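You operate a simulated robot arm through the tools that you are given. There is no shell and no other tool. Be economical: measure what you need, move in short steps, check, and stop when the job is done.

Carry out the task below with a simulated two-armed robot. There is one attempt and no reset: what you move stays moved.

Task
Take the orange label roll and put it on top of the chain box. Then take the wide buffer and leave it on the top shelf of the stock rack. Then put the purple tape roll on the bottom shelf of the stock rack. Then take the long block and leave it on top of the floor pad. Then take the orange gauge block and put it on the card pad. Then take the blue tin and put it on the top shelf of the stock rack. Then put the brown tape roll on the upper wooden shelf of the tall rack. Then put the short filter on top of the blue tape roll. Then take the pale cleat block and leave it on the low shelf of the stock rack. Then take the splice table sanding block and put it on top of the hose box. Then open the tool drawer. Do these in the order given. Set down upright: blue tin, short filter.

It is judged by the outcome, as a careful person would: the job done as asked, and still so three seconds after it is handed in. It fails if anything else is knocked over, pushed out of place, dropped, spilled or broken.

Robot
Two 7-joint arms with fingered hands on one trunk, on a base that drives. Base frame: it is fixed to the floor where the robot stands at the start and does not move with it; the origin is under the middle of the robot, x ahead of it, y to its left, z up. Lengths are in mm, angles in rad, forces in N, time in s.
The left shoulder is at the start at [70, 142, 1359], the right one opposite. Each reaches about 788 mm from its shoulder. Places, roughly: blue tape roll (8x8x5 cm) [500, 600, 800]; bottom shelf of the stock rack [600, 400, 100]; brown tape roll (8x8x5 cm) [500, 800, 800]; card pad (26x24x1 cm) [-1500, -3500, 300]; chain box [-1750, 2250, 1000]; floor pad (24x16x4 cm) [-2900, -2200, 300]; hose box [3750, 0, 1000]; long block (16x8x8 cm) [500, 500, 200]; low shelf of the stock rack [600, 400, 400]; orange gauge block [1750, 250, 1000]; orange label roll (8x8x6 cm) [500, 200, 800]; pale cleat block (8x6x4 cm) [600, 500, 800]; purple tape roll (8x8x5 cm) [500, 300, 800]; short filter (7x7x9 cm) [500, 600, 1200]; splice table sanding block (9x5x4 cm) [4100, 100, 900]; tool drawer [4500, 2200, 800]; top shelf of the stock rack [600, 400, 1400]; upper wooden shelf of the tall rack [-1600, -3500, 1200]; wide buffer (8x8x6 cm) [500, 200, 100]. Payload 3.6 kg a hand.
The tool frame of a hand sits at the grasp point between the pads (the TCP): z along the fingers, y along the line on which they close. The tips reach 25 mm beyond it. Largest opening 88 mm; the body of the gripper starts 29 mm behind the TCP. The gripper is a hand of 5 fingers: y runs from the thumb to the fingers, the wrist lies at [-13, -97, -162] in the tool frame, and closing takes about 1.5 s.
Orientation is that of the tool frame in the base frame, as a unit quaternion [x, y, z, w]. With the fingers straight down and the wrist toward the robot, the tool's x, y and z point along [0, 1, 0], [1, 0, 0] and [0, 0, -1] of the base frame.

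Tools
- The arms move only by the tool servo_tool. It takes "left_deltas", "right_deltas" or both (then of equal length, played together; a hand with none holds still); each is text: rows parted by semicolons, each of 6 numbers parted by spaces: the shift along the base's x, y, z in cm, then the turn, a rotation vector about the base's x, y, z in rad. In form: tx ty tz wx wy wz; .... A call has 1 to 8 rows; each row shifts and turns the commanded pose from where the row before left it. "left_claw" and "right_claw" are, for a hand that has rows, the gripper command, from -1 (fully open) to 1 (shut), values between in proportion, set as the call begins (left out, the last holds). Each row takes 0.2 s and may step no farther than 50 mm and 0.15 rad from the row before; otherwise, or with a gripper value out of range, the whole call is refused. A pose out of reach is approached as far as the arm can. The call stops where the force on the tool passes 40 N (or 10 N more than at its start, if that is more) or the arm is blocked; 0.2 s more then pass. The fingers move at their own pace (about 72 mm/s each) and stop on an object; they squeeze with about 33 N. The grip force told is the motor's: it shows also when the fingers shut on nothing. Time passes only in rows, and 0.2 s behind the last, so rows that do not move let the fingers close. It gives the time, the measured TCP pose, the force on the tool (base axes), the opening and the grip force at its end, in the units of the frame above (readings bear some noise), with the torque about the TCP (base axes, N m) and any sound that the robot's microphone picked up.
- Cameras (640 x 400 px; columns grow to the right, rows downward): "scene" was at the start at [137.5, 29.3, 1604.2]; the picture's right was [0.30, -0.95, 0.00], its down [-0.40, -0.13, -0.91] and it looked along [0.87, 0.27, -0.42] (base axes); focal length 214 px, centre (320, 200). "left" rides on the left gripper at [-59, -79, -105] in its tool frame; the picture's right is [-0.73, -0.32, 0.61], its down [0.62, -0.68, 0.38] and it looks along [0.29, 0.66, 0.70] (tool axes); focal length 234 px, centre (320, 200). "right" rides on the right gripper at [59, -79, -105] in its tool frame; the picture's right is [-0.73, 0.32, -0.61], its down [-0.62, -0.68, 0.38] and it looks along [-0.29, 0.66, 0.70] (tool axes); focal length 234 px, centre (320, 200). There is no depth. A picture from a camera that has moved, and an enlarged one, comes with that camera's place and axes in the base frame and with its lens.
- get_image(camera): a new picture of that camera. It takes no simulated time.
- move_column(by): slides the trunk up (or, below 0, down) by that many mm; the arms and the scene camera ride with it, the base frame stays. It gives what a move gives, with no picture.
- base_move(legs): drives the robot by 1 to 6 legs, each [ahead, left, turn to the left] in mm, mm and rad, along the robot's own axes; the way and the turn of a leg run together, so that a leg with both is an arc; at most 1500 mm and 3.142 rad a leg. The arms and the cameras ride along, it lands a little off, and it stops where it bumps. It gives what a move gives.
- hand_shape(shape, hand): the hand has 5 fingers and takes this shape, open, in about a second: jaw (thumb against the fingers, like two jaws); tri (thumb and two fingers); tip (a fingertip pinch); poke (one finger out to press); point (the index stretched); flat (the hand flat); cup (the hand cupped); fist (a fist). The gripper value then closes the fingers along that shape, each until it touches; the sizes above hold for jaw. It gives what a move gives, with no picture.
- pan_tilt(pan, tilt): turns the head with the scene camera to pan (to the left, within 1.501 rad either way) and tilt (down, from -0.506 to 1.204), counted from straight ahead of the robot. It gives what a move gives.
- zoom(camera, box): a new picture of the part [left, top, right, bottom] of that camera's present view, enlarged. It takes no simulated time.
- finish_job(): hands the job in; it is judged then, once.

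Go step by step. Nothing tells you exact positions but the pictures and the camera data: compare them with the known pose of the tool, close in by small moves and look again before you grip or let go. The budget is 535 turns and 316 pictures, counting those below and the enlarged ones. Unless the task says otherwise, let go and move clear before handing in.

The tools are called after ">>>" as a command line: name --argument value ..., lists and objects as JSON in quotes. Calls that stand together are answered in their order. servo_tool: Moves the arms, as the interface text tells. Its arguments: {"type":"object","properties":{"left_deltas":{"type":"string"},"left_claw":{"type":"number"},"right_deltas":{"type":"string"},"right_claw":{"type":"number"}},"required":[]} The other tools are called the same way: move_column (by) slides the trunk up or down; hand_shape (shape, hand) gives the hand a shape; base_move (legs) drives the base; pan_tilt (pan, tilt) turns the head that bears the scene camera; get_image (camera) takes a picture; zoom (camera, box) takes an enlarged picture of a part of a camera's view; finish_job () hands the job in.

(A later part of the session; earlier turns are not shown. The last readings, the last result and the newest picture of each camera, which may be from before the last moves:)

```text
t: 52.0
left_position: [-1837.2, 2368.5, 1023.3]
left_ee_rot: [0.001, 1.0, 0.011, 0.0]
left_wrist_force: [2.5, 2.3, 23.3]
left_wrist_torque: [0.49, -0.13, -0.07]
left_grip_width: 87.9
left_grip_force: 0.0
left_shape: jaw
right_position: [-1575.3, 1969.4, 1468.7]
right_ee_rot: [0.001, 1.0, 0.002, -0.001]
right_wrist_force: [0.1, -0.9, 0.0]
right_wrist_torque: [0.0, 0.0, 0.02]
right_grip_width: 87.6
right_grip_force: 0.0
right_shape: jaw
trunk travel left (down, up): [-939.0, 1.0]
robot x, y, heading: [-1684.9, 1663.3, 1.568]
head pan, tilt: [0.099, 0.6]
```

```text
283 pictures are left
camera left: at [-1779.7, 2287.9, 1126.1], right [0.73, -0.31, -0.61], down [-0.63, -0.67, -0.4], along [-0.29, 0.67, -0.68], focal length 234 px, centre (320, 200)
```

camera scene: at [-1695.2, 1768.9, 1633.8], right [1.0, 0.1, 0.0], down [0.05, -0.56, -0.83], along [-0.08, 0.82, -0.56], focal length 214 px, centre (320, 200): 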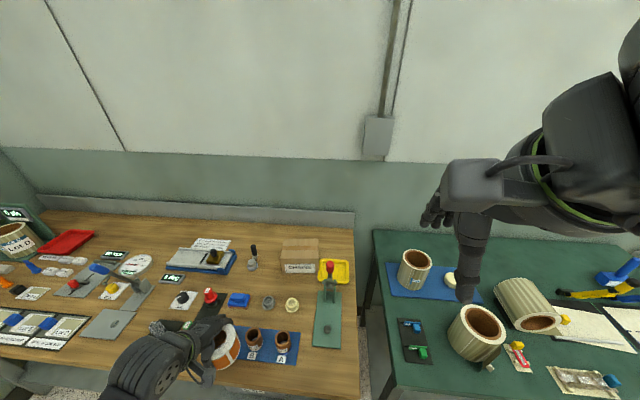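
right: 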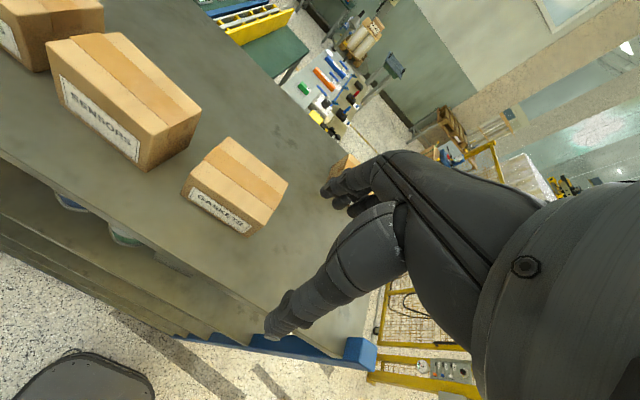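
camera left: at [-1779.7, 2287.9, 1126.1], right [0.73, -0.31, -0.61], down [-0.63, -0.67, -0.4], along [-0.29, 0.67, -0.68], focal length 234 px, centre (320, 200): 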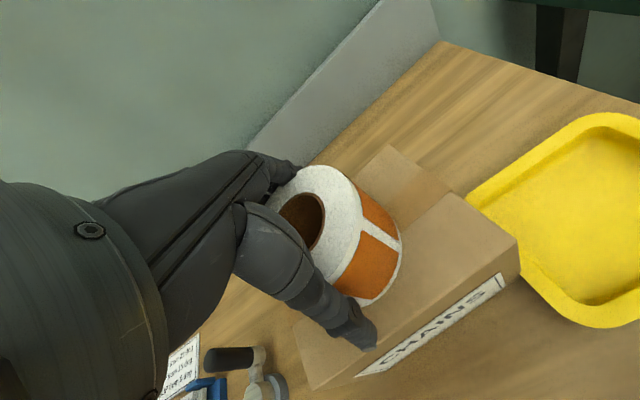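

Released; the hand's palm just rests on it. I'll rise slowly and check that the roll stays.

>>> servo_tool --left_deltas "0 0 0.7 0 0 0; 0 0 1.0 0 0 0; 0 0 1.5 0 0 0; 0 0 2 0 0 0; 0 0 3 0 0 0; 0 0 0 0 0 0"

>>> get_image --camera "left"

```text
t: 53.4
left_position: [-1838.5, 2372.4, 1103.4]
left_ee_rot: [0.002, 1.0, 0.009, 0.001]
left_wrist_force: [0.3, 0.0, 0.3]
left_wrist_torque: [0.0, -0.03, -0.01]
left_grip_width: 88.0
left_grip_force: 0.0
left_shape: jaw
right_position: [-1576.7, 1972.5, 1468.2]
right_ee_rot: [0.0, 1.0, 0.0, -0.001]
right_wrist_force: [-0.7, 0.4, -0.5]
right_wrist_torque: [-0.01, 0.0, -0.03]
right_grip_width: 87.7
right_grip_force: 0.1
right_shape: jaw
trunk travel left (down, up): [-939.0, 1.0]
robot x, y, heading: [-1688.5, 1663.9, 1.566]
head pan, tilt: [0.099, 0.6]
```

```text
282 pictures are left
camera left: at [-1780.5, 2291.8, 1207.2], right [0.73, -0.31, -0.61], down [-0.63, -0.67, -0.4], along [-0.29, 0.67, -0.69], focal length 234 px, centre (320, 200)
```

left: 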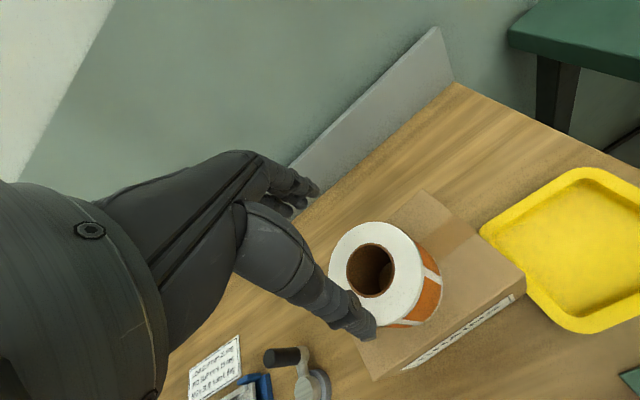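

The orange roll rests on the chain box. I'll retract the arm and drive back to the stock rack for the wide buffer.

>>> servo_tool --left_deltas "0 -5 0 0 0 0; 0 -5 0 0 0 0; 0 -5 0 0 0 0; 0 -5 0 0 0 0; 0 -5 0 0 0 0; 0 -5 0 0 0 0; 0 -5 0 0 0 0; 0 -5 0 0 0 0"

>>> base_move --legs '[[-250, 0, 0], [0, -1500, 0], [0, -40, 0], [-1414, 0, 0], [0, 0, -1.567]]'

>>> pan_tilt --pan 0.3 --tilt 0.8

>>> get_image --camera "scene"

```text
t: 55.1
left_position: [-1830.6, 1998.2, 1075.5]
left_ee_rot: [0.002, 1.0, 0.008, 0.0]
left_wrist_force: [0.5, 0.4, -0.5]
left_wrist_torque: [-0.02, -0.01, 0.01]
left_grip_width: 88.1
left_grip_force: 0.0
left_shape: jaw
left hand out of reach, approached as far as the arm can: row 8
right_position: [-1573.5, 1974.5, 1467.9]
right_ee_rot: [0.001, 1.0, -0.001, -0.001]
right_wrist_force: [0.1, 0.0, 0.9]
right_wrist_torque: [-0.02, 0.01, 0.0]
right_grip_width: 87.7
right_grip_force: 0.0
right_shape: jaw
trunk travel left (down, up): [-939.0, 1.0]
robot x, y, heading: [-1686.5, 1659.9, 1.568]
head pan, tilt: [0.099, 0.6]
```

```text
t: 75.1
left_position: [98.0, 51.0, 1075.3]
left_ee_rot: [0.738, 0.675, 0.004, 0.006]
left_wrist_force: [-0.6, -0.3, 0.0]
left_wrist_torque: [-0.02, 0.0, -0.04]
left_grip_width: 87.8
left_grip_force: 0.1
left_shape: jaw
right_position: [50.8, -202.2, 1469.2]
right_ee_rot: [0.737, 0.675, 0.0, 0.0]
right_wrist_force: [-0.5, -0.4, -0.3]
right_wrist_torque: [-0.02, -0.01, -0.02]
right_grip_width: 87.5
right_grip_force: 0.1
right_shape: jaw
trunk travel left (down, up): [-939.0, 1.0]
robot x, y, heading: [-250.6, -64.4, -0.094]
head pan, tilt: [0.099, 0.6]
```

```text
t: 75.8
left_position: [97.4, 50.3, 1075.5]
left_ee_rot: [0.737, 0.675, 0.005, 0.006]
left_wrist_force: [0.6, 0.5, 0.0]
left_wrist_torque: [-0.02, 0.01, 0.02]
left_grip_width: 87.9
left_grip_force: 0.0
left_shape: jaw
right_position: [51.5, -201.5, 1468.9]
right_ee_rot: [0.738, 0.675, 0.0, 0.0]
right_wrist_force: [0.5, 0.2, -0.5]
right_wrist_torque: [-0.01, 0.0, -0.01]
right_grip_width: 87.5
right_grip_force: 0.1
right_shape: jaw
trunk travel left (down, up): [-939.0, 1.0]
robot x, y, heading: [-245.8, -61.5, -0.087]
head pan, tilt: [0.3, 0.799]
```

```text
281 pictures are left
camera scene: at [-122.1, -50.5, 1616.5], right [0.21, -0.98, 0.0], down [-0.7, -0.15, -0.7], along [0.68, 0.15, -0.72], focal length 214 px, centre (320, 200)
```

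scene: 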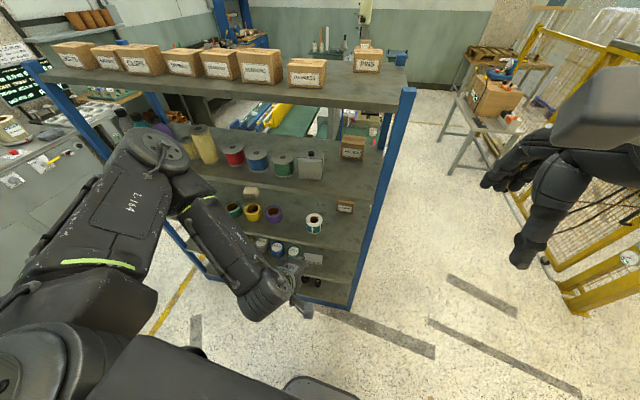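

Back near the rack. I'll straighten, lower the trunk, and look at the bottom shelf.

>>> base_move --legs '[[0, 0, 0.088], [0, 80, 0]]'

>>> move_column --by -800

>>> pan_tilt --pan 0.2 --tilt 0.5

>>> get_image --camera "scene"

>>> get_image --camera "left"

```text
t: 77.3
left_position: [87.2, 147.0, 1075.9]
left_ee_rot: [0.708, 0.706, 0.009, 0.003]
left_wrist_force: [-0.7, -0.6, -0.4]
left_wrist_torque: [0.06, 0.01, 0.02]
left_grip_width: 88.0
left_grip_force: 0.0
left_shape: jaw
right_position: [62.4, -109.8, 1467.7]
right_ee_rot: [0.708, 0.706, 0.003, -0.004]
right_wrist_force: [-0.4, -1.1, -0.1]
right_wrist_torque: [0.06, -0.03, -0.02]
right_grip_width: 87.9
right_grip_force: 0.1
right_shape: jaw
trunk travel left (down, up): [-939.0, 1.0]
robot x, y, heading: [-252.4, 15.3, -0.007]
head pan, tilt: [0.3, 0.799]
```

```text
refused: -800 is not a number from -400 to 400
```

```text
t: 78.1
left_position: [85.9, 157.6, 1075.5]
left_ee_rot: [0.709, 0.705, 0.005, 0.007]
left_wrist_force: [1.2, -0.1, 0.2]
left_wrist_torque: [-0.06, -0.02, 0.01]
left_grip_width: 87.9
left_grip_force: 0.1
left_shape: jaw
right_position: [62.2, -97.3, 1468.9]
right_ee_rot: [0.708, 0.706, 0.0, 0.0]
right_wrist_force: [0.4, -0.5, -0.8]
right_wrist_torque: [-0.02, 0.0, 0.0]
right_grip_width: 87.7
right_grip_force: 0.1
right_shape: jaw
trunk travel left (down, up): [-939.0, 1.0]
robot x, y, heading: [-253.4, 12.3, 0.001]
head pan, tilt: [0.201, 0.499]
```

```text
280 pictures are left
camera scene: at [-111.6, 32.8, 1642.3], right [0.2, -0.98, 0.0], down [-0.47, -0.1, -0.88], along [0.86, 0.17, -0.48], focal length 214 px, centre (320, 200)
```

scene: 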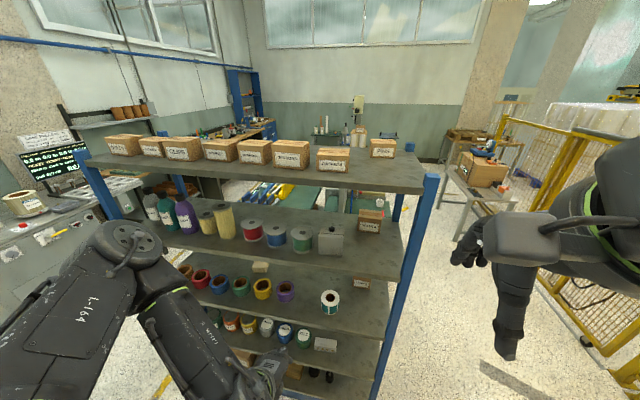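

```text
279 pictures are left
camera left: at [4.3, 98.8, 1179.1], right [-0.31, -0.73, -0.61], down [-0.67, 0.62, -0.4], along [0.67, 0.29, -0.69], focal length 234 px, centre (320, 200)
```

left: 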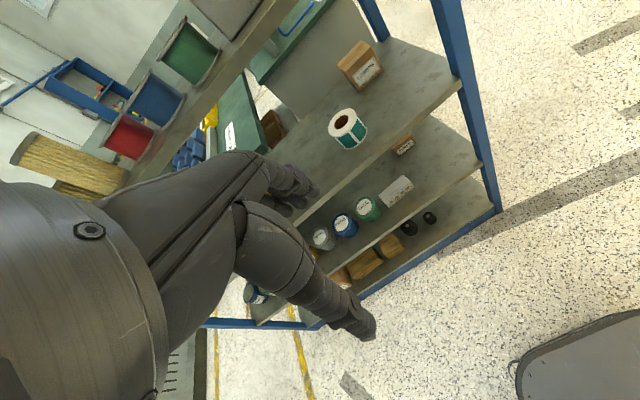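

>>> move_column --by -400

>>> move_column --by -350

>>> get_image --camera "scene"

>>> get_image --camera "left"

```text
t: 82.0
left_position: [85.2, 156.3, 676.0]
left_ee_rot: [0.708, 0.706, 0.005, 0.007]
left_wrist_force: [0.1, -0.6, -0.1]
left_wrist_torque: [0.0, -0.03, 0.01]
left_grip_width: 87.7
left_grip_force: 0.2
left_shape: jaw
right_position: [61.9, -98.5, 1069.3]
right_ee_rot: [0.708, 0.707, 0.001, -0.001]
right_wrist_force: [0.7, 0.0, 1.0]
right_wrist_torque: [-0.02, -0.01, -0.03]
right_grip_width: 87.7
right_grip_force: 0.0
right_shape: jaw
trunk travel left (down, up): [-539.0, 401.0]
robot x, y, heading: [-248.3, 11.6, 0.001]
head pan, tilt: [0.201, 0.499]
```

```text
t: 85.4
left_position: [84.4, 156.8, 325.1]
left_ee_rot: [0.707, 0.707, 0.005, 0.007]
left_wrist_force: [0.7, -0.3, -0.4]
left_wrist_torque: [0.01, 0.02, -0.01]
left_grip_width: 88.1
left_grip_force: 0.1
left_shape: jaw
right_position: [61.8, -98.1, 718.7]
right_ee_rot: [0.708, 0.707, 0.001, -0.002]
right_wrist_force: [-1.4, 1.3, -0.5]
right_wrist_torque: [-0.01, 0.01, 0.0]
right_grip_width: 87.7
right_grip_force: 0.1
right_shape: jaw
trunk travel left (down, up): [-189.0, 751.0]
robot x, y, heading: [-248.0, 10.2, -0.002]
head pan, tilt: [0.201, 0.499]
```

```text
278 pictures are left
camera scene: at [-111.6, 32.1, 892.4], right [0.2, -0.98, 0.0], down [-0.47, -0.09, -0.88], along [0.86, 0.17, -0.48], focal length 214 px, centre (320, 200)
```

scene: 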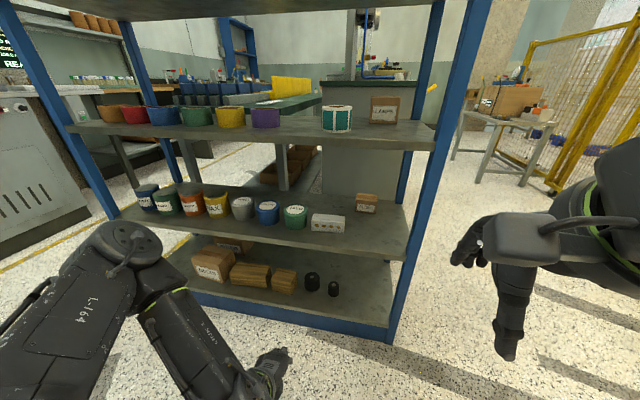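

```text
277 pictures are left
camera left: at [4.3, 98.4, 429.1], right [-0.31, -0.73, -0.61], down [-0.67, 0.62, -0.4], along [0.67, 0.29, -0.69], focal length 234 px, centre (320, 200)
```

left: 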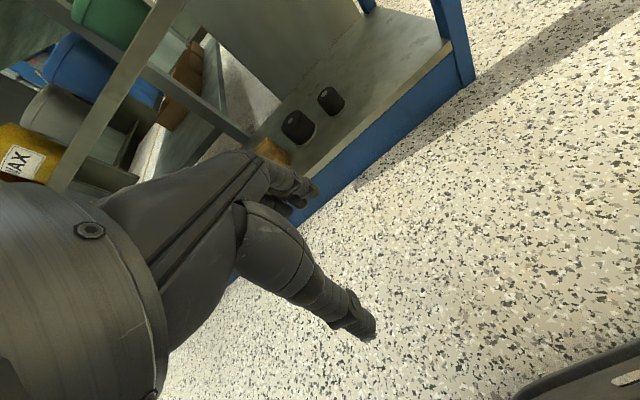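

The two black buffers stand on the bottom shelf; the left, bigger one is the wide buffer. Zooming for measurement.

>>> zoom --camera "scene" --box '[240, 200, 400, 320]'

>>> zoom --camera "left" --box '[220, 60, 380, 180]'

```text
3.33 times, centred on (320, 260) of scene
camera zoom: at [-111.6, 32.1, 892.4], right [0.2, -0.98, 0.0], down [-0.47, -0.09, -0.88], along [0.86, 0.17, -0.48], focal length 715 px, centre (320, 0)
```

zoom: 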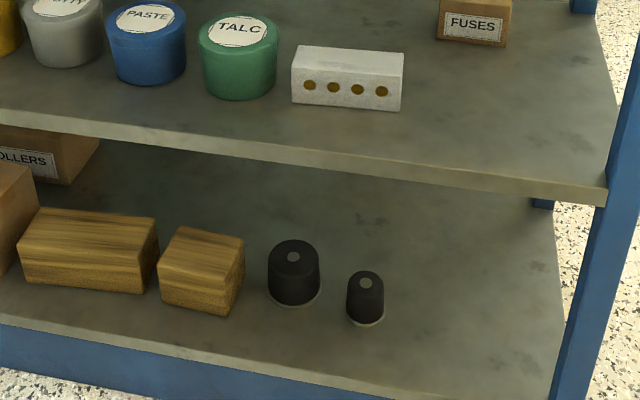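

```text
3.33 times, centred on (300, 120) of left
camera zoom: at [4.3, 98.4, 429.1], right [-0.31, -0.73, -0.61], down [-0.67, 0.62, -0.4], along [0.67, 0.29, -0.69], focal length 781 px, centre (387, 467)
```

zoom: 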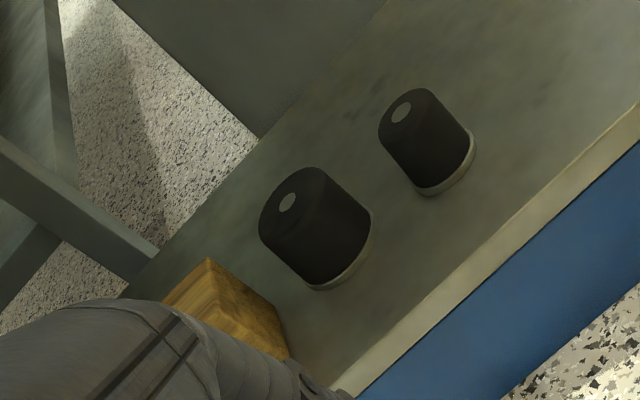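

The wide buffer is at (504, 190), top z≈175, with its neighbours clear. I'll drive up to the rack and bring the left hand in between the shelves.

>>> base_move --legs '[[220, 0, 0]]'

>>> servo_tool --left_deltas "0 1 -3.5 0 0 0; 0 1 -3.5 0 0 0; 0 1 -4 0 0 0; 0 0 0 0 0 0"

>>> get_image --camera "left"

>>> get_image --camera "scene"

```text
t: 87.1
left_position: [308.5, 156.7, 325.3]
left_ee_rot: [0.708, 0.706, 0.005, 0.006]
left_wrist_force: [0.1, 0.5, 0.5]
left_wrist_torque: [0.01, 0.01, 0.02]
left_grip_width: 88.0
left_grip_force: 0.0
left_shape: jaw
right_position: [284.5, -98.0, 718.8]
right_ee_rot: [0.708, 0.706, 0.001, -0.001]
right_wrist_force: [0.5, 0.4, -0.2]
right_wrist_torque: [0.02, -0.02, -0.01]
right_grip_width: 87.7
right_grip_force: 0.1
right_shape: jaw
trunk travel left (down, up): [-189.0, 751.0]
robot x, y, heading: [-28.2, 12.3, 0.002]
head pan, tilt: [0.201, 0.499]
```

```text
t: 88.1
left_position: [308.2, 186.4, 217.4]
left_ee_rot: [0.708, 0.707, 0.006, 0.006]
left_wrist_force: [0.5, 0.1, -0.6]
left_wrist_torque: [0.0, 0.0, 0.02]
left_grip_width: 88.0
left_grip_force: 0.1
left_shape: jaw
right_position: [284.6, -98.6, 719.6]
right_ee_rot: [0.708, 0.706, 0.001, -0.001]
right_wrist_force: [-0.4, 0.1, 0.2]
right_wrist_torque: [-0.01, 0.0, 0.01]
right_grip_width: 87.7
right_grip_force: 0.1
right_shape: jaw
trunk travel left (down, up): [-189.0, 751.0]
robot x, y, heading: [-28.3, 13.0, -0.002]
head pan, tilt: [0.201, 0.499]
```

```text
274 pictures are left
camera left: at [226.2, 127.3, 321.4], right [-0.31, -0.73, -0.61], down [-0.67, 0.62, -0.4], along [0.67, 0.29, -0.68], focal length 234 px, centre (320, 200)
```

left: 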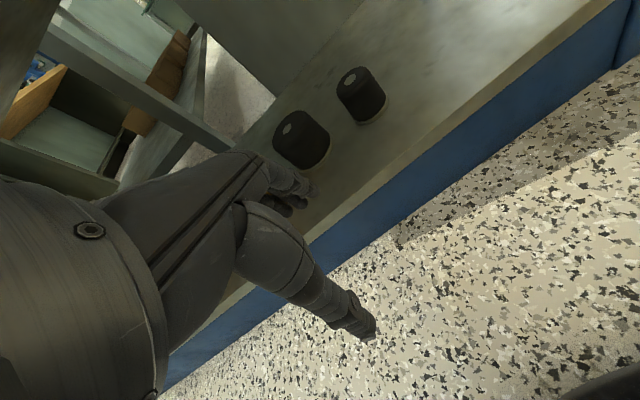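

```text
273 pictures are left
camera scene: at [111.5, 31.7, 892.4], right [0.2, -0.98, 0.0], down [-0.47, -0.09, -0.88], along [0.86, 0.17, -0.48], focal length 214 px, centre (320, 200)
```

scene: 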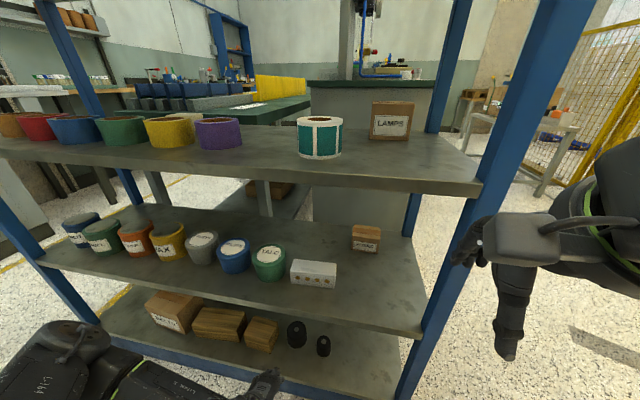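

Clear to enter. I'll slide forward above the buffer and look again.

>>> servo_tool --left_deltas "4 0 0 0 0 0; 4 0 0 0 0 0; 4 0 0 0 0 0; 4 0 0 0 0 0; 2.5 0.3 0 0 0 0; 0 0 0 0 0 0"

>>> get_image --camera "left"

>>> zoom --camera "scene" --box '[200, 280, 360, 400]'

```text
t: 89.5
left_position: [492.9, 189.8, 213.8]
left_ee_rot: [0.708, 0.706, 0.005, 0.007]
left_wrist_force: [0.3, 0.4, -0.2]
left_wrist_torque: [-0.03, 0.01, 0.02]
left_grip_width: 88.0
left_grip_force: 0.0
left_shape: jaw
right_position: [285.6, -97.7, 718.9]
right_ee_rot: [0.707, 0.707, 0.001, 0.0]
right_wrist_force: [0.5, -0.4, 0.2]
right_wrist_torque: [0.02, 0.0, 0.0]
right_grip_width: 87.5
right_grip_force: 0.0
right_shape: jaw
trunk travel left (down, up): [-189.0, 751.0]
robot x, y, heading: [-32.1, 12.1, -0.001]
head pan, tilt: [0.201, 0.499]
```

```text
272 pictures are left
camera left: at [412.1, 130.9, 318.1], right [-0.31, -0.73, -0.61], down [-0.67, 0.62, -0.4], along [0.67, 0.29, -0.69], focal length 234 px, centre (320, 200)
```

left: 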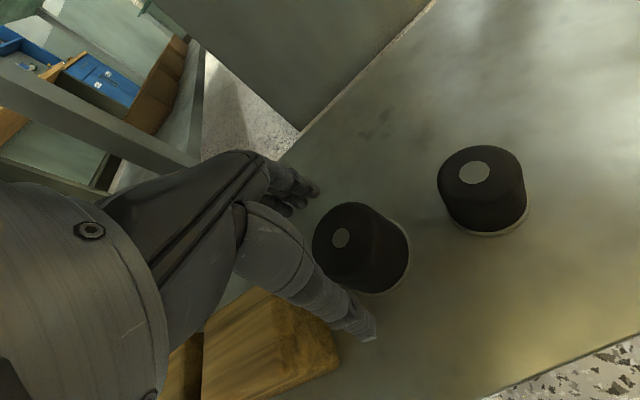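

```text
3.33 times, centred on (280, 340) of scene
camera zoom: at [111.5, 31.6, 892.4], right [0.2, -0.98, 0.0], down [-0.47, -0.09, -0.88], along [0.86, 0.17, -0.48], focal length 715 px, centre (453, -267)
```

zoom: 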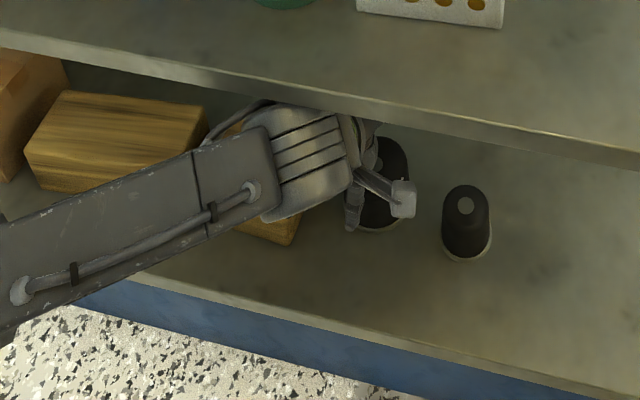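

The stud is at (507, 188); I'll centre on it and lower.

>>> servo_tool --left_deltas "1.2 -0.1 0 0 0 0; 0 0 -1.5 0 0 0; 0 0 -1.5 0 0 0; 0 0 -0.6 0 0 0; 0 0 0 0 0 0"

>>> get_image --camera "left"

```text
t: 90.7
left_position: [506.2, 186.7, 179.2]
left_ee_rot: [0.707, 0.707, 0.004, 0.007]
left_wrist_force: [-0.3, 0.3, 0.0]
left_wrist_torque: [0.02, -0.04, 0.02]
left_grip_width: 88.1
left_grip_force: 0.1
left_shape: jaw
right_position: [284.5, -99.6, 719.1]
right_ee_rot: [0.707, 0.707, 0.001, 0.0]
right_wrist_force: [-0.1, -0.3, 1.0]
right_wrist_torque: [-0.03, -0.02, 0.0]
right_grip_width: 87.5
right_grip_force: 0.0
right_shape: jaw
trunk travel left (down, up): [-189.0, 751.0]
robot x, y, heading: [-27.0, 11.2, 0.001]
head pan, tilt: [0.201, 0.499]
```

```text
270 pictures are left
camera left: at [424.8, 128.8, 282.7], right [-0.31, -0.73, -0.61], down [-0.67, 0.62, -0.4], along [0.67, 0.29, -0.69], focal length 234 px, centre (320, 200)
```

left: 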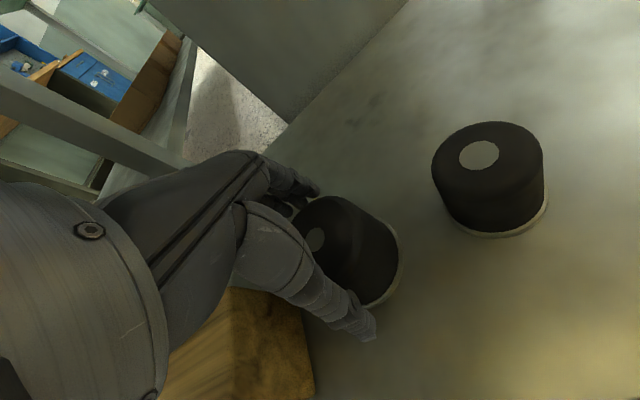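

>>> servo_tool --left_deltas "0 0 -0.5 0 0 0; 0 0 -0.5 0 0 0; 0 0 0 0 0 0"

>>> servo_tool --left_deltas "0 0 0 0 0 0; 0 0 0 0 0 0; 0 0 0 0 0 0; 0 0 0 0 0 0; 0 0 0 0 0 0; 0 0 0 0 0 0; 0 0 0 0 0 0" --left_claw 1

>>> servo_tool --left_deltas "0 0 0.8 0 0 0; 0 0 0.8 0 0 0; 0 0 0.8 0 0 0; 0 0 0 0 0 0"

>>> get_image --camera "left"

```text
t: 91.5
left_position: [505.9, 187.3, 170.4]
left_ee_rot: [0.707, 0.707, 0.006, 0.006]
left_wrist_force: [0.3, 0.2, 2.8]
left_wrist_torque: [-0.02, -0.06, -0.01]
left_grip_width: 87.8
left_grip_force: 0.0
left_shape: jaw
right_position: [284.4, -98.3, 719.1]
right_ee_rot: [0.708, 0.706, 0.0, 0.0]
right_wrist_force: [0.6, 0.4, 0.4]
right_wrist_torque: [0.06, 0.03, -0.01]
right_grip_width: 87.5
right_grip_force: 0.1
right_shape: jaw
trunk travel left (down, up): [-189.0, 751.0]
robot x, y, heading: [-25.6, 11.7, -0.004]
head pan, tilt: [0.201, 0.499]
```

```text
t: 93.1
left_position: [506.2, 188.0, 169.0]
left_ee_rot: [0.708, 0.706, 0.005, 0.006]
left_wrist_force: [-0.5, 1.0, 0.5]
left_wrist_torque: [0.06, -0.06, 0.0]
left_grip_width: 68.0
left_grip_force: 33.2
left_shape: jaw
right_position: [284.9, -98.7, 719.8]
right_ee_rot: [0.708, 0.706, 0.0, -0.001]
right_wrist_force: [0.9, -1.1, -0.1]
right_wrist_torque: [0.0, -0.03, 0.0]
right_grip_width: 87.6
right_grip_force: 0.1
right_shape: jaw
trunk travel left (down, up): [-189.0, 751.0]
robot x, y, heading: [-28.5, 10.4, -0.002]
head pan, tilt: [0.201, 0.499]
```

```text
t: 94.1
left_position: [504.5, 188.0, 194.1]
left_ee_rot: [0.708, 0.706, 0.004, 0.006]
left_wrist_force: [0.2, -0.1, -1.9]
left_wrist_torque: [0.03, 0.03, 0.01]
left_grip_width: 67.8
left_grip_force: 33.2
left_shape: jaw
right_position: [285.4, -98.3, 718.6]
right_ee_rot: [0.708, 0.706, 0.001, 0.0]
right_wrist_force: [-0.3, -0.2, 0.1]
right_wrist_torque: [-0.01, 0.02, 0.0]
right_grip_width: 87.7
right_grip_force: 0.0
right_shape: jaw
trunk travel left (down, up): [-189.0, 751.0]
robot x, y, heading: [-28.3, 10.9, -0.004]
head pan, tilt: [0.201, 0.499]
```

```text
269 pictures are left
camera left: at [423.0, 128.9, 297.4], right [-0.31, -0.73, -0.61], down [-0.67, 0.62, -0.39], along [0.67, 0.29, -0.69], focal length 234 px, centre (320, 200)
```

left: 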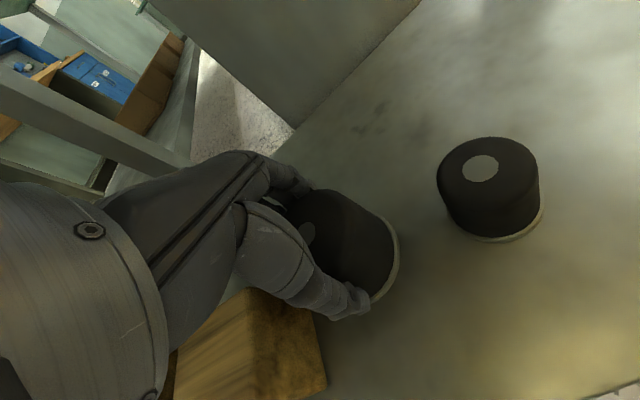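

The buffer is lifted. I'll draw it out, back off, and raise the trunk to see the top shelf.

>>> servo_tool --left_deltas "-4.5 0 0.3 0 0 0; -4.5 0 0 0 0 0; -4.5 0 0 0 0 0; -4.5 0 0 0 0 0; -3 0 0 0 0 0; 0 0 0 0 0 0"

>>> base_move --legs '[[-200, 0, 0]]'

>>> move_column --by 400

>>> move_column --by 350

>>> get_image --camera "scene"

```text
t: 95.5
left_position: [297.5, 187.0, 195.3]
left_ee_rot: [0.708, 0.706, 0.005, 0.007]
left_wrist_force: [-0.2, 0.0, -2.9]
left_wrist_torque: [-0.02, -0.04, 0.02]
left_grip_width: 67.9
left_grip_force: 33.3
left_shape: jaw
right_position: [285.8, -98.0, 719.2]
right_ee_rot: [0.708, 0.707, 0.001, 0.0]
right_wrist_force: [-0.1, -0.1, -0.6]
right_wrist_torque: [-0.05, 0.03, 0.02]
right_grip_width: 87.7
right_grip_force: 0.0
right_shape: jaw
trunk travel left (down, up): [-189.0, 751.0]
robot x, y, heading: [-27.5, 12.8, -0.005]
head pan, tilt: [0.201, 0.499]
```

```text
t: 97.1
left_position: [91.6, 187.3, 194.7]
left_ee_rot: [0.708, 0.706, 0.006, 0.007]
left_wrist_force: [0.2, -0.2, -2.1]
left_wrist_torque: [0.0, 0.01, 0.03]
left_grip_width: 67.9
left_grip_force: 32.6
left_shape: jaw
right_position: [80.0, -98.5, 718.6]
right_ee_rot: [0.708, 0.706, 0.001, -0.001]
right_wrist_force: [0.1, -0.2, 0.4]
right_wrist_torque: [0.0, -0.01, 0.0]
right_grip_width: 87.7
right_grip_force: 0.0
right_shape: jaw
trunk travel left (down, up): [-189.0, 751.0]
robot x, y, heading: [-232.9, 11.2, -0.001]
head pan, tilt: [0.201, 0.499]
```

```text
t: 100.9
left_position: [91.3, 187.4, 594.8]
left_ee_rot: [0.708, 0.706, 0.006, 0.006]
left_wrist_force: [0.9, -0.3, -3.9]
left_wrist_torque: [0.0, 0.02, 0.0]
left_grip_width: 67.6
left_grip_force: 32.6
left_shape: jaw
right_position: [80.1, -97.6, 1118.2]
right_ee_rot: [0.708, 0.707, 0.001, -0.001]
right_wrist_force: [-0.4, 0.1, -0.2]
right_wrist_torque: [0.0, 0.01, 0.0]
right_grip_width: 87.8
right_grip_force: 0.1
right_shape: jaw
trunk travel left (down, up): [-589.0, 351.0]
robot x, y, heading: [-231.8, 13.5, -0.005]
head pan, tilt: [0.201, 0.499]
```

```text
t: 104.4
left_position: [91.8, 187.6, 944.7]
left_ee_rot: [0.708, 0.706, 0.005, 0.006]
left_wrist_force: [-0.1, -0.9, -2.5]
left_wrist_torque: [0.01, 0.0, 0.01]
left_grip_width: 68.1
left_grip_force: 32.7
left_shape: jaw
right_position: [80.6, -97.7, 1470.0]
right_ee_rot: [0.707, 0.707, 0.0, -0.001]
right_wrist_force: [0.6, 0.0, -0.2]
right_wrist_torque: [-0.01, -0.01, -0.01]
right_grip_width: 87.9
right_grip_force: 0.1
right_shape: jaw
trunk travel left (down, up): [-939.0, 1.0]
robot x, y, heading: [-231.4, 6.4, 0.0]
head pan, tilt: [0.201, 0.499]
```

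```text
268 pictures are left
camera scene: at [-93.5, 32.2, 1642.3], right [0.2, -0.98, 0.0], down [-0.47, -0.09, -0.88], along [0.86, 0.17, -0.48], focal length 214 px, centre (320, 200)
```

scene: 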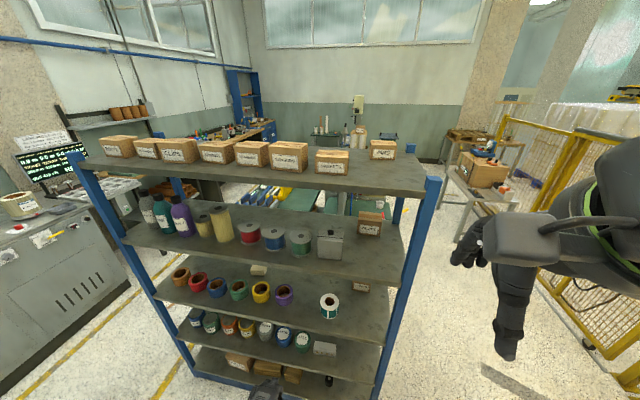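

The top shelf (z≈1400) has free space at the right, around (540, -60), between the GASKETS and PINS boxes. I'll raise the hand and shift right.

>>> servo_tool --left_deltas "1.5 0 4.5 0 0 0; 1.5 0 4.5 0 0 0; 1.5 0 4.5 0 0 0; 1.5 0 4.5 0 0 0; 1.5 0 4.5 0 0 0; 1.5 0 4.5 0 0 0; 1.5 0 4.5 0 0 0; 0 0 4.5 0 0 0"

>>> servo_tool --left_deltas "0.5 0 4.5 0 0 0; 0.5 0 4.5 0 0 0; 0.5 0 4.5 0 0 0; 0.5 0 4.5 0 0 0; 0 0 2.5 0 0 0; 0 0 0 0 0 0"

>>> base_move --legs '[[0, -180, 0]]'

>>> get_image --camera "left"

>>> get_image --camera "scene"

```text
t: 106.2
left_position: [190.1, 200.5, 1287.2]
left_ee_rot: [0.707, 0.707, 0.004, 0.005]
left_wrist_force: [0.0, 0.1, -1.3]
left_wrist_torque: [0.03, 0.0, -0.04]
left_grip_width: 67.7
left_grip_force: 33.1
left_shape: jaw
left hand out of reach, approached as far as the arm can: row 3, 5
right_position: [80.4, -97.7, 1469.1]
right_ee_rot: [0.708, 0.706, 0.001, -0.001]
right_wrist_force: [-0.2, -0.5, -0.3]
right_wrist_torque: [0.03, -0.02, 0.03]
right_grip_width: 87.8
right_grip_force: 0.1
right_shape: jaw
trunk travel left (down, up): [-939.0, 1.0]
robot x, y, heading: [-231.9, 14.7, 0.002]
head pan, tilt: [0.201, 0.499]
```

```text
t: 107.6
left_position: [214.3, 200.1, 1491.0]
left_ee_rot: [0.708, 0.706, 0.005, 0.006]
left_wrist_force: [0.7, -0.5, -2.4]
left_wrist_torque: [0.0, -0.01, 0.0]
left_grip_width: 67.5
left_grip_force: 33.1
left_shape: jaw
right_position: [80.6, -98.2, 1468.7]
right_ee_rot: [0.708, 0.706, 0.001, -0.001]
right_wrist_force: [0.1, 1.3, 0.5]
right_wrist_torque: [0.04, -0.02, 0.0]
right_grip_width: 87.6
right_grip_force: 0.1
right_shape: jaw
trunk travel left (down, up): [-939.0, 1.0]
robot x, y, heading: [-238.0, 13.2, -0.007]
head pan, tilt: [0.201, 0.499]
```

```text
t: 109.0
left_position: [215.0, 29.0, 1490.6]
left_ee_rot: [0.71, 0.704, 0.004, 0.008]
left_wrist_force: [0.1, 0.6, -2.7]
left_wrist_torque: [-0.03, 0.03, 0.01]
left_grip_width: 67.6
left_grip_force: 33.1
left_shape: jaw
right_position: [77.9, -268.3, 1469.9]
right_ee_rot: [0.708, 0.706, -0.001, 0.001]
right_wrist_force: [0.0, 1.4, 0.4]
right_wrist_torque: [0.01, 0.0, 0.03]
right_grip_width: 87.6
right_grip_force: 0.0
right_shape: jaw
trunk travel left (down, up): [-939.0, 1.0]
robot x, y, heading: [-234.3, -159.5, -0.004]
head pan, tilt: [0.201, 0.499]
```

```text
267 pictures are left
camera left: at [133.6, -27.9, 1594.8], right [-0.32, -0.73, -0.61], down [-0.67, 0.63, -0.4], along [0.67, 0.28, -0.69], focal length 234 px, centre (320, 200)
```

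left: 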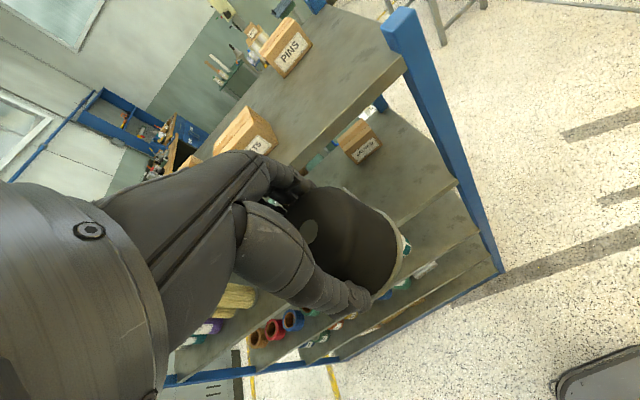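

```text
266 pictures are left
camera scene: at [-93.9, -136.4, 1642.3], right [0.19, -0.98, 0.0], down [-0.47, -0.1, -0.88], along [0.86, 0.17, -0.48], focal length 214 px, centre (320, 200)
```

scene: 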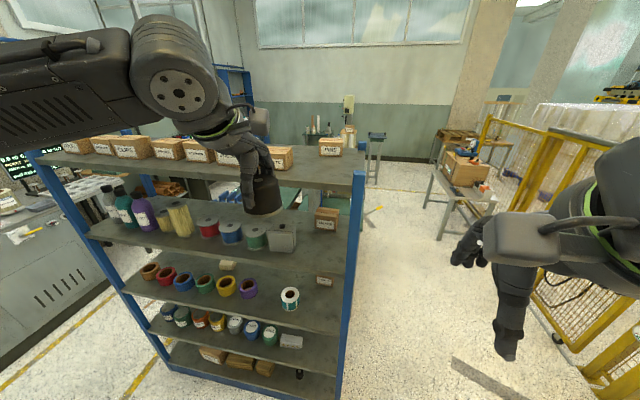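

Free spot confirmed around (530, -65). I'll drive forward and extend over the shelf.

>>> base_move --legs '[[150, 0, 0.005]]'

>>> servo_tool --left_deltas "3.5 -2 0 0 0 0; 3.5 -2 0 0 0 0; 3.5 -2 0 0 0 0; 3.5 -2 0 0 0 0; 2.5 -1.4 0 0 0 0; 0 0 0 0 0 0"

>>> get_image --camera "left"

>>> get_image --camera "scene"

```text
t: 110.4
left_position: [359.0, 27.6, 1493.1]
left_ee_rot: [0.708, 0.706, 0.006, 0.007]
left_wrist_force: [0.0, 1.3, -2.2]
left_wrist_torque: [0.02, -0.02, 0.03]
left_grip_width: 67.2
left_grip_force: 33.0
left_shape: jaw
right_position: [223.7, -271.2, 1470.2]
right_ee_rot: [0.707, 0.707, 0.002, 0.001]
right_wrist_force: [-0.1, -0.3, -0.3]
right_wrist_torque: [-0.01, -0.03, -0.02]
right_grip_width: 87.6
right_grip_force: 0.0
right_shape: jaw
trunk travel left (down, up): [-939.0, 1.0]
robot x, y, heading: [-82.0, -161.3, -0.004]
head pan, tilt: [0.201, 0.499]
```

```text
t: 111.8
left_position: [528.3, -66.2, 1491.1]
left_ee_rot: [0.708, 0.706, 0.005, 0.006]
left_wrist_force: [-0.6, 0.5, -3.3]
left_wrist_torque: [0.01, -0.04, 0.0]
left_grip_width: 67.3
left_grip_force: 33.3
left_shape: jaw
right_position: [227.2, -271.1, 1470.3]
right_ee_rot: [0.708, 0.706, 0.0, 0.001]
right_wrist_force: [-0.2, -0.2, 0.6]
right_wrist_torque: [-0.01, 0.01, 0.01]
right_grip_width: 87.7
right_grip_force: 0.0
right_shape: jaw
trunk travel left (down, up): [-939.0, 1.0]
robot x, y, heading: [-80.6, -160.8, -0.004]
head pan, tilt: [0.201, 0.499]
```

```text
265 pictures are left
camera left: at [446.5, -124.8, 1595.7], right [-0.31, -0.73, -0.61], down [-0.67, 0.62, -0.4], along [0.67, 0.29, -0.69], focal length 234 px, centre (320, 200)
```

left: 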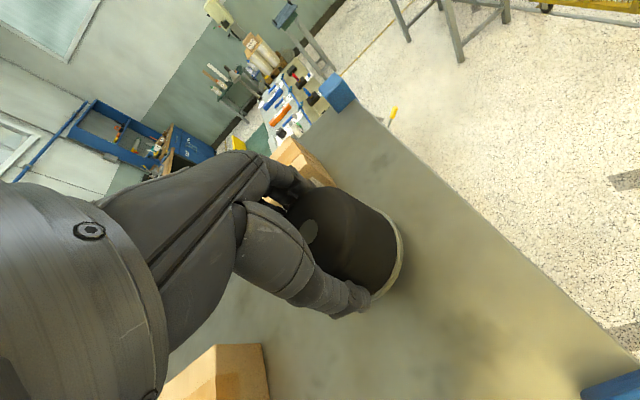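

```text
264 pictures are left
camera scene: at [53.7, -141.2, 1642.4], right [0.2, -0.98, 0.0], down [-0.47, -0.09, -0.88], along [0.86, 0.17, -0.48], focal length 214 px, centre (320, 200)
```

scene: 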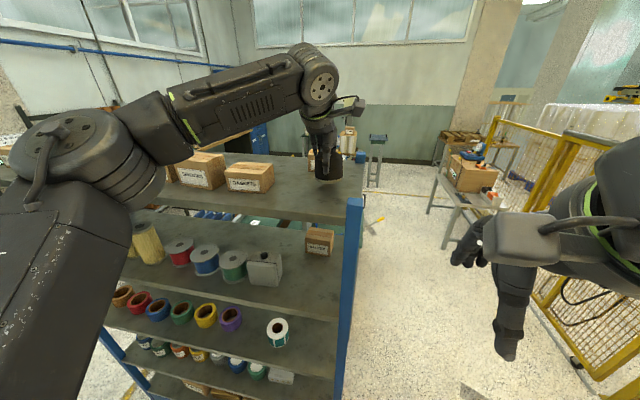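

Good position; I'll shift 25 mm left for edge margin and lower until contact.

>>> servo_tool --left_deltas "0 2.5 0 0 0 0; 0 0 -1.5 0 0 0; 0 0 -1 0 0 0; 0 0 -0.5 0 0 0; 0 0 0 0 0 0"

>>> servo_tool --left_deltas "0 0 -0.4 0 0 0; 0 0 -0.4 0 0 0; 0 0 -0.3 0 0 0; 0 0 0 0 0 0"

```text
t: 113.0
left_position: [526.4, -43.8, 1469.1]
left_ee_rot: [0.709, 0.705, 0.009, 0.015]
left_wrist_force: [2.0, -0.8, 19.2]
left_wrist_torque: [0.13, 0.4, 0.02]
left_grip_width: 66.3
left_grip_force: 32.5
left_shape: jaw
right_position: [225.7, -272.5, 1469.9]
right_ee_rot: [0.708, 0.706, 0.001, 0.001]
right_wrist_force: [-0.5, 0.7, 0.3]
right_wrist_torque: [0.01, 0.02, -0.01]
right_grip_width: 87.9
right_grip_force: 0.1
right_shape: jaw
trunk travel left (down, up): [-939.0, 1.0]
robot x, y, heading: [-85.7, -161.8, -0.003]
head pan, tilt: [0.201, 0.499]
stopped in row 5 (left hand): the force on the tool passed its limit (the readings are from after the stop); the commanded pose is now the measured one
```

```text
t: 113.4
left_position: [525.9, -42.9, 1468.1]
left_ee_rot: [0.708, 0.706, 0.011, 0.018]
left_wrist_force: [-0.8, 1.0, 19.7]
left_wrist_torque: [0.13, 0.61, 0.0]
left_grip_width: 66.3
left_grip_force: 33.1
left_shape: jaw
right_position: [225.9, -271.5, 1469.9]
right_ee_rot: [0.708, 0.706, 0.001, 0.0]
right_wrist_force: [-0.2, -0.2, -0.5]
right_wrist_torque: [0.01, 0.01, 0.02]
right_grip_width: 87.6
right_grip_force: 0.1
right_shape: jaw
trunk travel left (down, up): [-939.0, 1.0]
robot x, y, heading: [-84.3, -161.9, -0.001]
head pan, tilt: [0.201, 0.499]
stopped in row 2 (left hand): the force on the tool passed its limit (the readings are from after the stop); the commanded pose is now the measured one
```

Contact at z 1468. A quick look, then release.

>>> zoom --camera "scene" --box '[240, 110, 400, 230]'

>>> servo_tool --left_deltas "0 0 0.3 0 0 0; 0 0 0 0 0 0; 0 0 0 0 0 0; 0 0 0 0 0 0; 0 0 0 0 0 0; 0 0 0.5 0 0 0; 0 0 0.5 0 0 0; 0 0 0 0 0 0" --left_claw -1

>>> get_image --camera "left"

```text
3.33 times, centred on (320, 170) of scene
camera zoom: at [51.5, -142.1, 1642.5], right [0.2, -0.98, 0.0], down [-0.47, -0.09, -0.88], along [0.86, 0.17, -0.48], focal length 715 px, centre (320, 300)
```

zoom: 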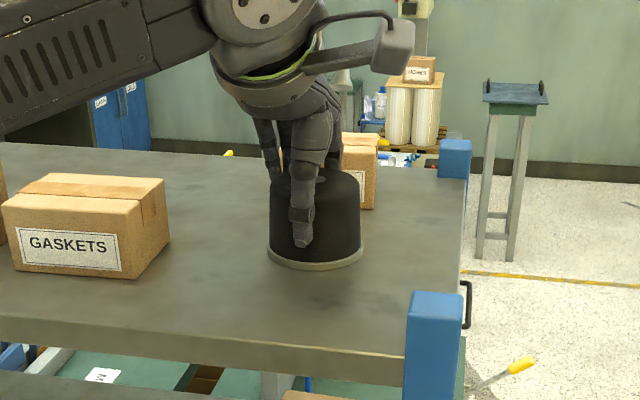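

```text
t: 115.2
left_position: [529.0, -43.6, 1478.9]
left_ee_rot: [0.708, 0.706, 0.009, 0.015]
left_wrist_force: [0.2, 0.4, -0.6]
left_wrist_torque: [0.0, -0.03, 0.02]
left_grip_width: 87.7
left_grip_force: 0.0
left_shape: jaw
right_position: [229.0, -272.1, 1469.0]
right_ee_rot: [0.708, 0.706, 0.001, -0.002]
right_wrist_force: [0.3, -0.2, -0.1]
right_wrist_torque: [0.01, 0.02, 0.01]
right_grip_width: 87.9
right_grip_force: 0.0
right_shape: jaw
trunk travel left (down, up): [-939.0, 1.0]
robot x, y, heading: [-81.7, -161.9, -0.004]
head pan, tilt: [0.201, 0.499]
```

```text
262 pictures are left
camera left: at [445.8, -101.1, 1581.4], right [-0.3, -0.73, -0.61], down [-0.67, 0.62, -0.41], along [0.68, 0.28, -0.68], focal length 234 px, centre (320, 200)
```

left: 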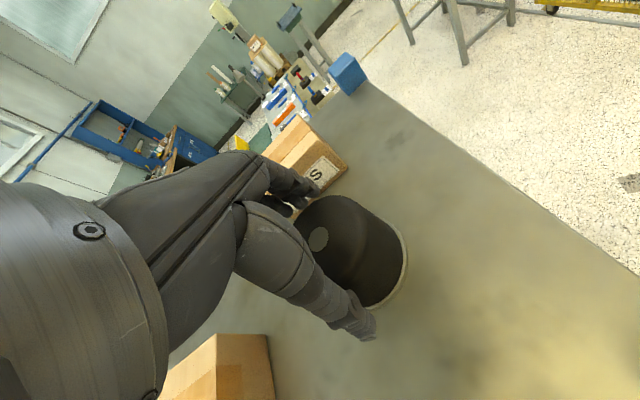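

The buffer stands on the top shelf. I'll rise, retract and move to the purple roll.

>>> servo_tool --left_deltas "0 0 3 0.008 0.034 0.003; 0 0 3 0 0 0; -4 0 1 0 0 0; -5 0 0 0 0 0; -5 0 0 0 0 0; -5 0 0 0 0 0; -5 0 0 0 0 0; -4 0 0 0 0 0"

>>> base_move --legs '[[-150, 0, 0], [0, 260, 0.003]]'

>>> move_column --by -300

>>> get_image --camera "scene"

```text
t: 117.0
left_position: [259.9, -46.8, 1540.0]
left_ee_rot: [0.707, 0.707, -0.001, 0.001]
left_wrist_force: [-0.6, 0.0, 0.2]
left_wrist_torque: [0.04, 0.02, 0.05]
left_grip_width: 88.0
left_grip_force: 0.1
left_shape: jaw
left hand out of reach, approached as far as the arm can: row 8
right_position: [226.4, -272.2, 1470.1]
right_ee_rot: [0.708, 0.706, 0.001, 0.0]
right_wrist_force: [-0.8, 0.1, 0.5]
right_wrist_torque: [0.0, 0.02, -0.03]
right_grip_width: 87.7
right_grip_force: 0.0
right_shape: jaw
trunk travel left (down, up): [-939.0, 1.0]
robot x, y, heading: [-83.7, -161.7, 0.001]
head pan, tilt: [0.201, 0.499]
```

```text
t: 119.9
left_position: [115.8, 209.9, 1538.8]
left_ee_rot: [0.707, 0.707, 0.001, 0.001]
left_wrist_force: [-1.3, -1.3, -0.3]
left_wrist_torque: [0.02, -0.03, 0.01]
left_grip_width: 87.9
left_grip_force: 0.0
left_shape: jaw
right_position: [80.7, -13.6, 1468.5]
right_ee_rot: [0.709, 0.706, 0.002, -0.001]
right_wrist_force: [1.1, 0.4, 0.5]
right_wrist_torque: [0.01, 0.0, 0.0]
right_grip_width: 87.6
right_grip_force: 0.0
right_shape: jaw
trunk travel left (down, up): [-939.0, 1.0]
robot x, y, heading: [-233.2, 100.4, -0.006]
head pan, tilt: [0.201, 0.499]
```

```text
t: 122.9
left_position: [114.3, 215.7, 1238.1]
left_ee_rot: [0.708, 0.706, -0.001, 0.001]
left_wrist_force: [0.3, 0.5, 0.3]
left_wrist_torque: [0.0, -0.03, 0.0]
left_grip_width: 88.1
left_grip_force: 0.2
left_shape: jaw
right_position: [79.9, -9.9, 1169.0]
right_ee_rot: [0.709, 0.706, 0.0, 0.0]
right_wrist_force: [-0.1, -0.1, 0.9]
right_wrist_torque: [-0.01, -0.02, -0.03]
right_grip_width: 87.7
right_grip_force: 0.0
right_shape: jaw
trunk travel left (down, up): [-639.0, 301.0]
robot x, y, heading: [-234.4, 99.4, -0.003]
head pan, tilt: [0.201, 0.499]
```

```text
261 pictures are left
camera scene: at [-93.6, 120.6, 1342.5], right [0.2, -0.98, 0.0], down [-0.47, -0.09, -0.88], along [0.86, 0.17, -0.48], focal length 214 px, centre (320, 200)
```

scene: 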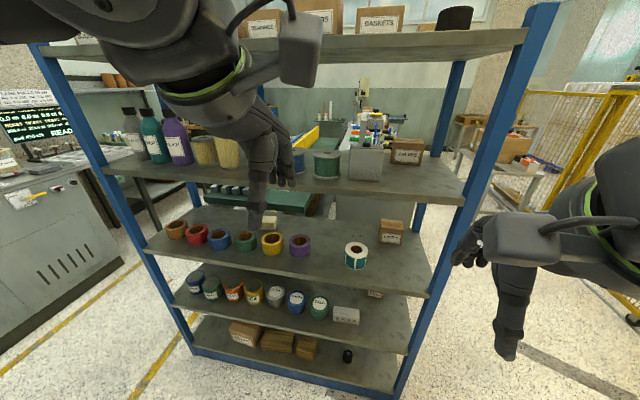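

Let me zoom to measure the purple roll, while lowering the left hand to entry height.

>>> servo_tool --left_deltas "0 1 -4.7 0 0 0; 0 1 -4.7 0 0 0; 0 1 -4.7 0 0 0; 0 1 -4.7 0 0 0; 0 1 -4.7 0 0 0; 0 1 -4.7 0 0 0; 0 1 -4.7 0 0 0; 0 1 -4.7 0 0 0"

>>> zoom --camera "scene" --box '[140, 180, 400, 375]'

>>> get_image --camera "left"

```text
t: 124.7
left_position: [172.5, 282.8, 886.2]
left_ee_rot: [0.707, 0.707, 0.0, 0.003]
left_wrist_force: [0.3, 0.8, -0.3]
left_wrist_torque: [-0.04, -0.03, 0.01]
left_grip_width: 88.1
left_grip_force: 0.1
left_shape: jaw
left hand out of reach, approached as far as the arm can: row 4, 5, 6, 7
right_position: [79.8, -7.5, 1168.3]
right_ee_rot: [0.709, 0.706, -0.001, 0.0]
right_wrist_force: [0.6, 0.5, 0.2]
right_wrist_torque: [0.01, -0.01, 0.02]
right_grip_width: 87.9
right_grip_force: 0.2
right_shape: jaw
trunk travel left (down, up): [-639.0, 301.0]
robot x, y, heading: [-232.3, 103.3, 0.001]
head pan, tilt: [0.201, 0.499]
```

```text
2.05 times, centred on (270, 278) of scene
camera zoom: at [-93.0, 123.4, 1342.4], right [0.2, -0.98, 0.0], down [-0.47, -0.1, -0.88], along [0.86, 0.17, -0.48], focal length 440 px, centre (423, 41)
```

zoom: 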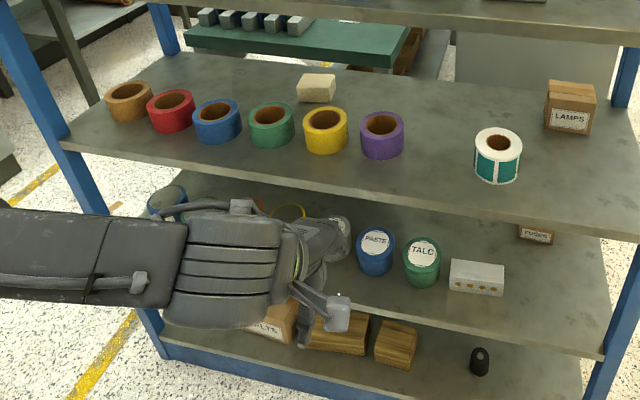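

```text
259 pictures are left
camera left: at [93.6, 225.7, 992.0], right [-0.32, -0.73, -0.61], down [-0.68, 0.62, -0.39], along [0.66, 0.29, -0.69], focal length 234 px, centre (320, 200)
```

left: 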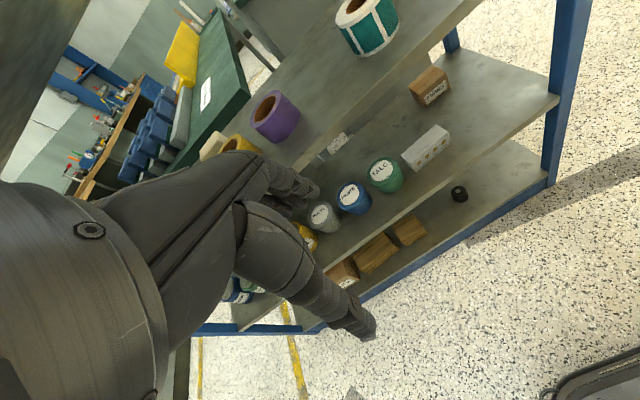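

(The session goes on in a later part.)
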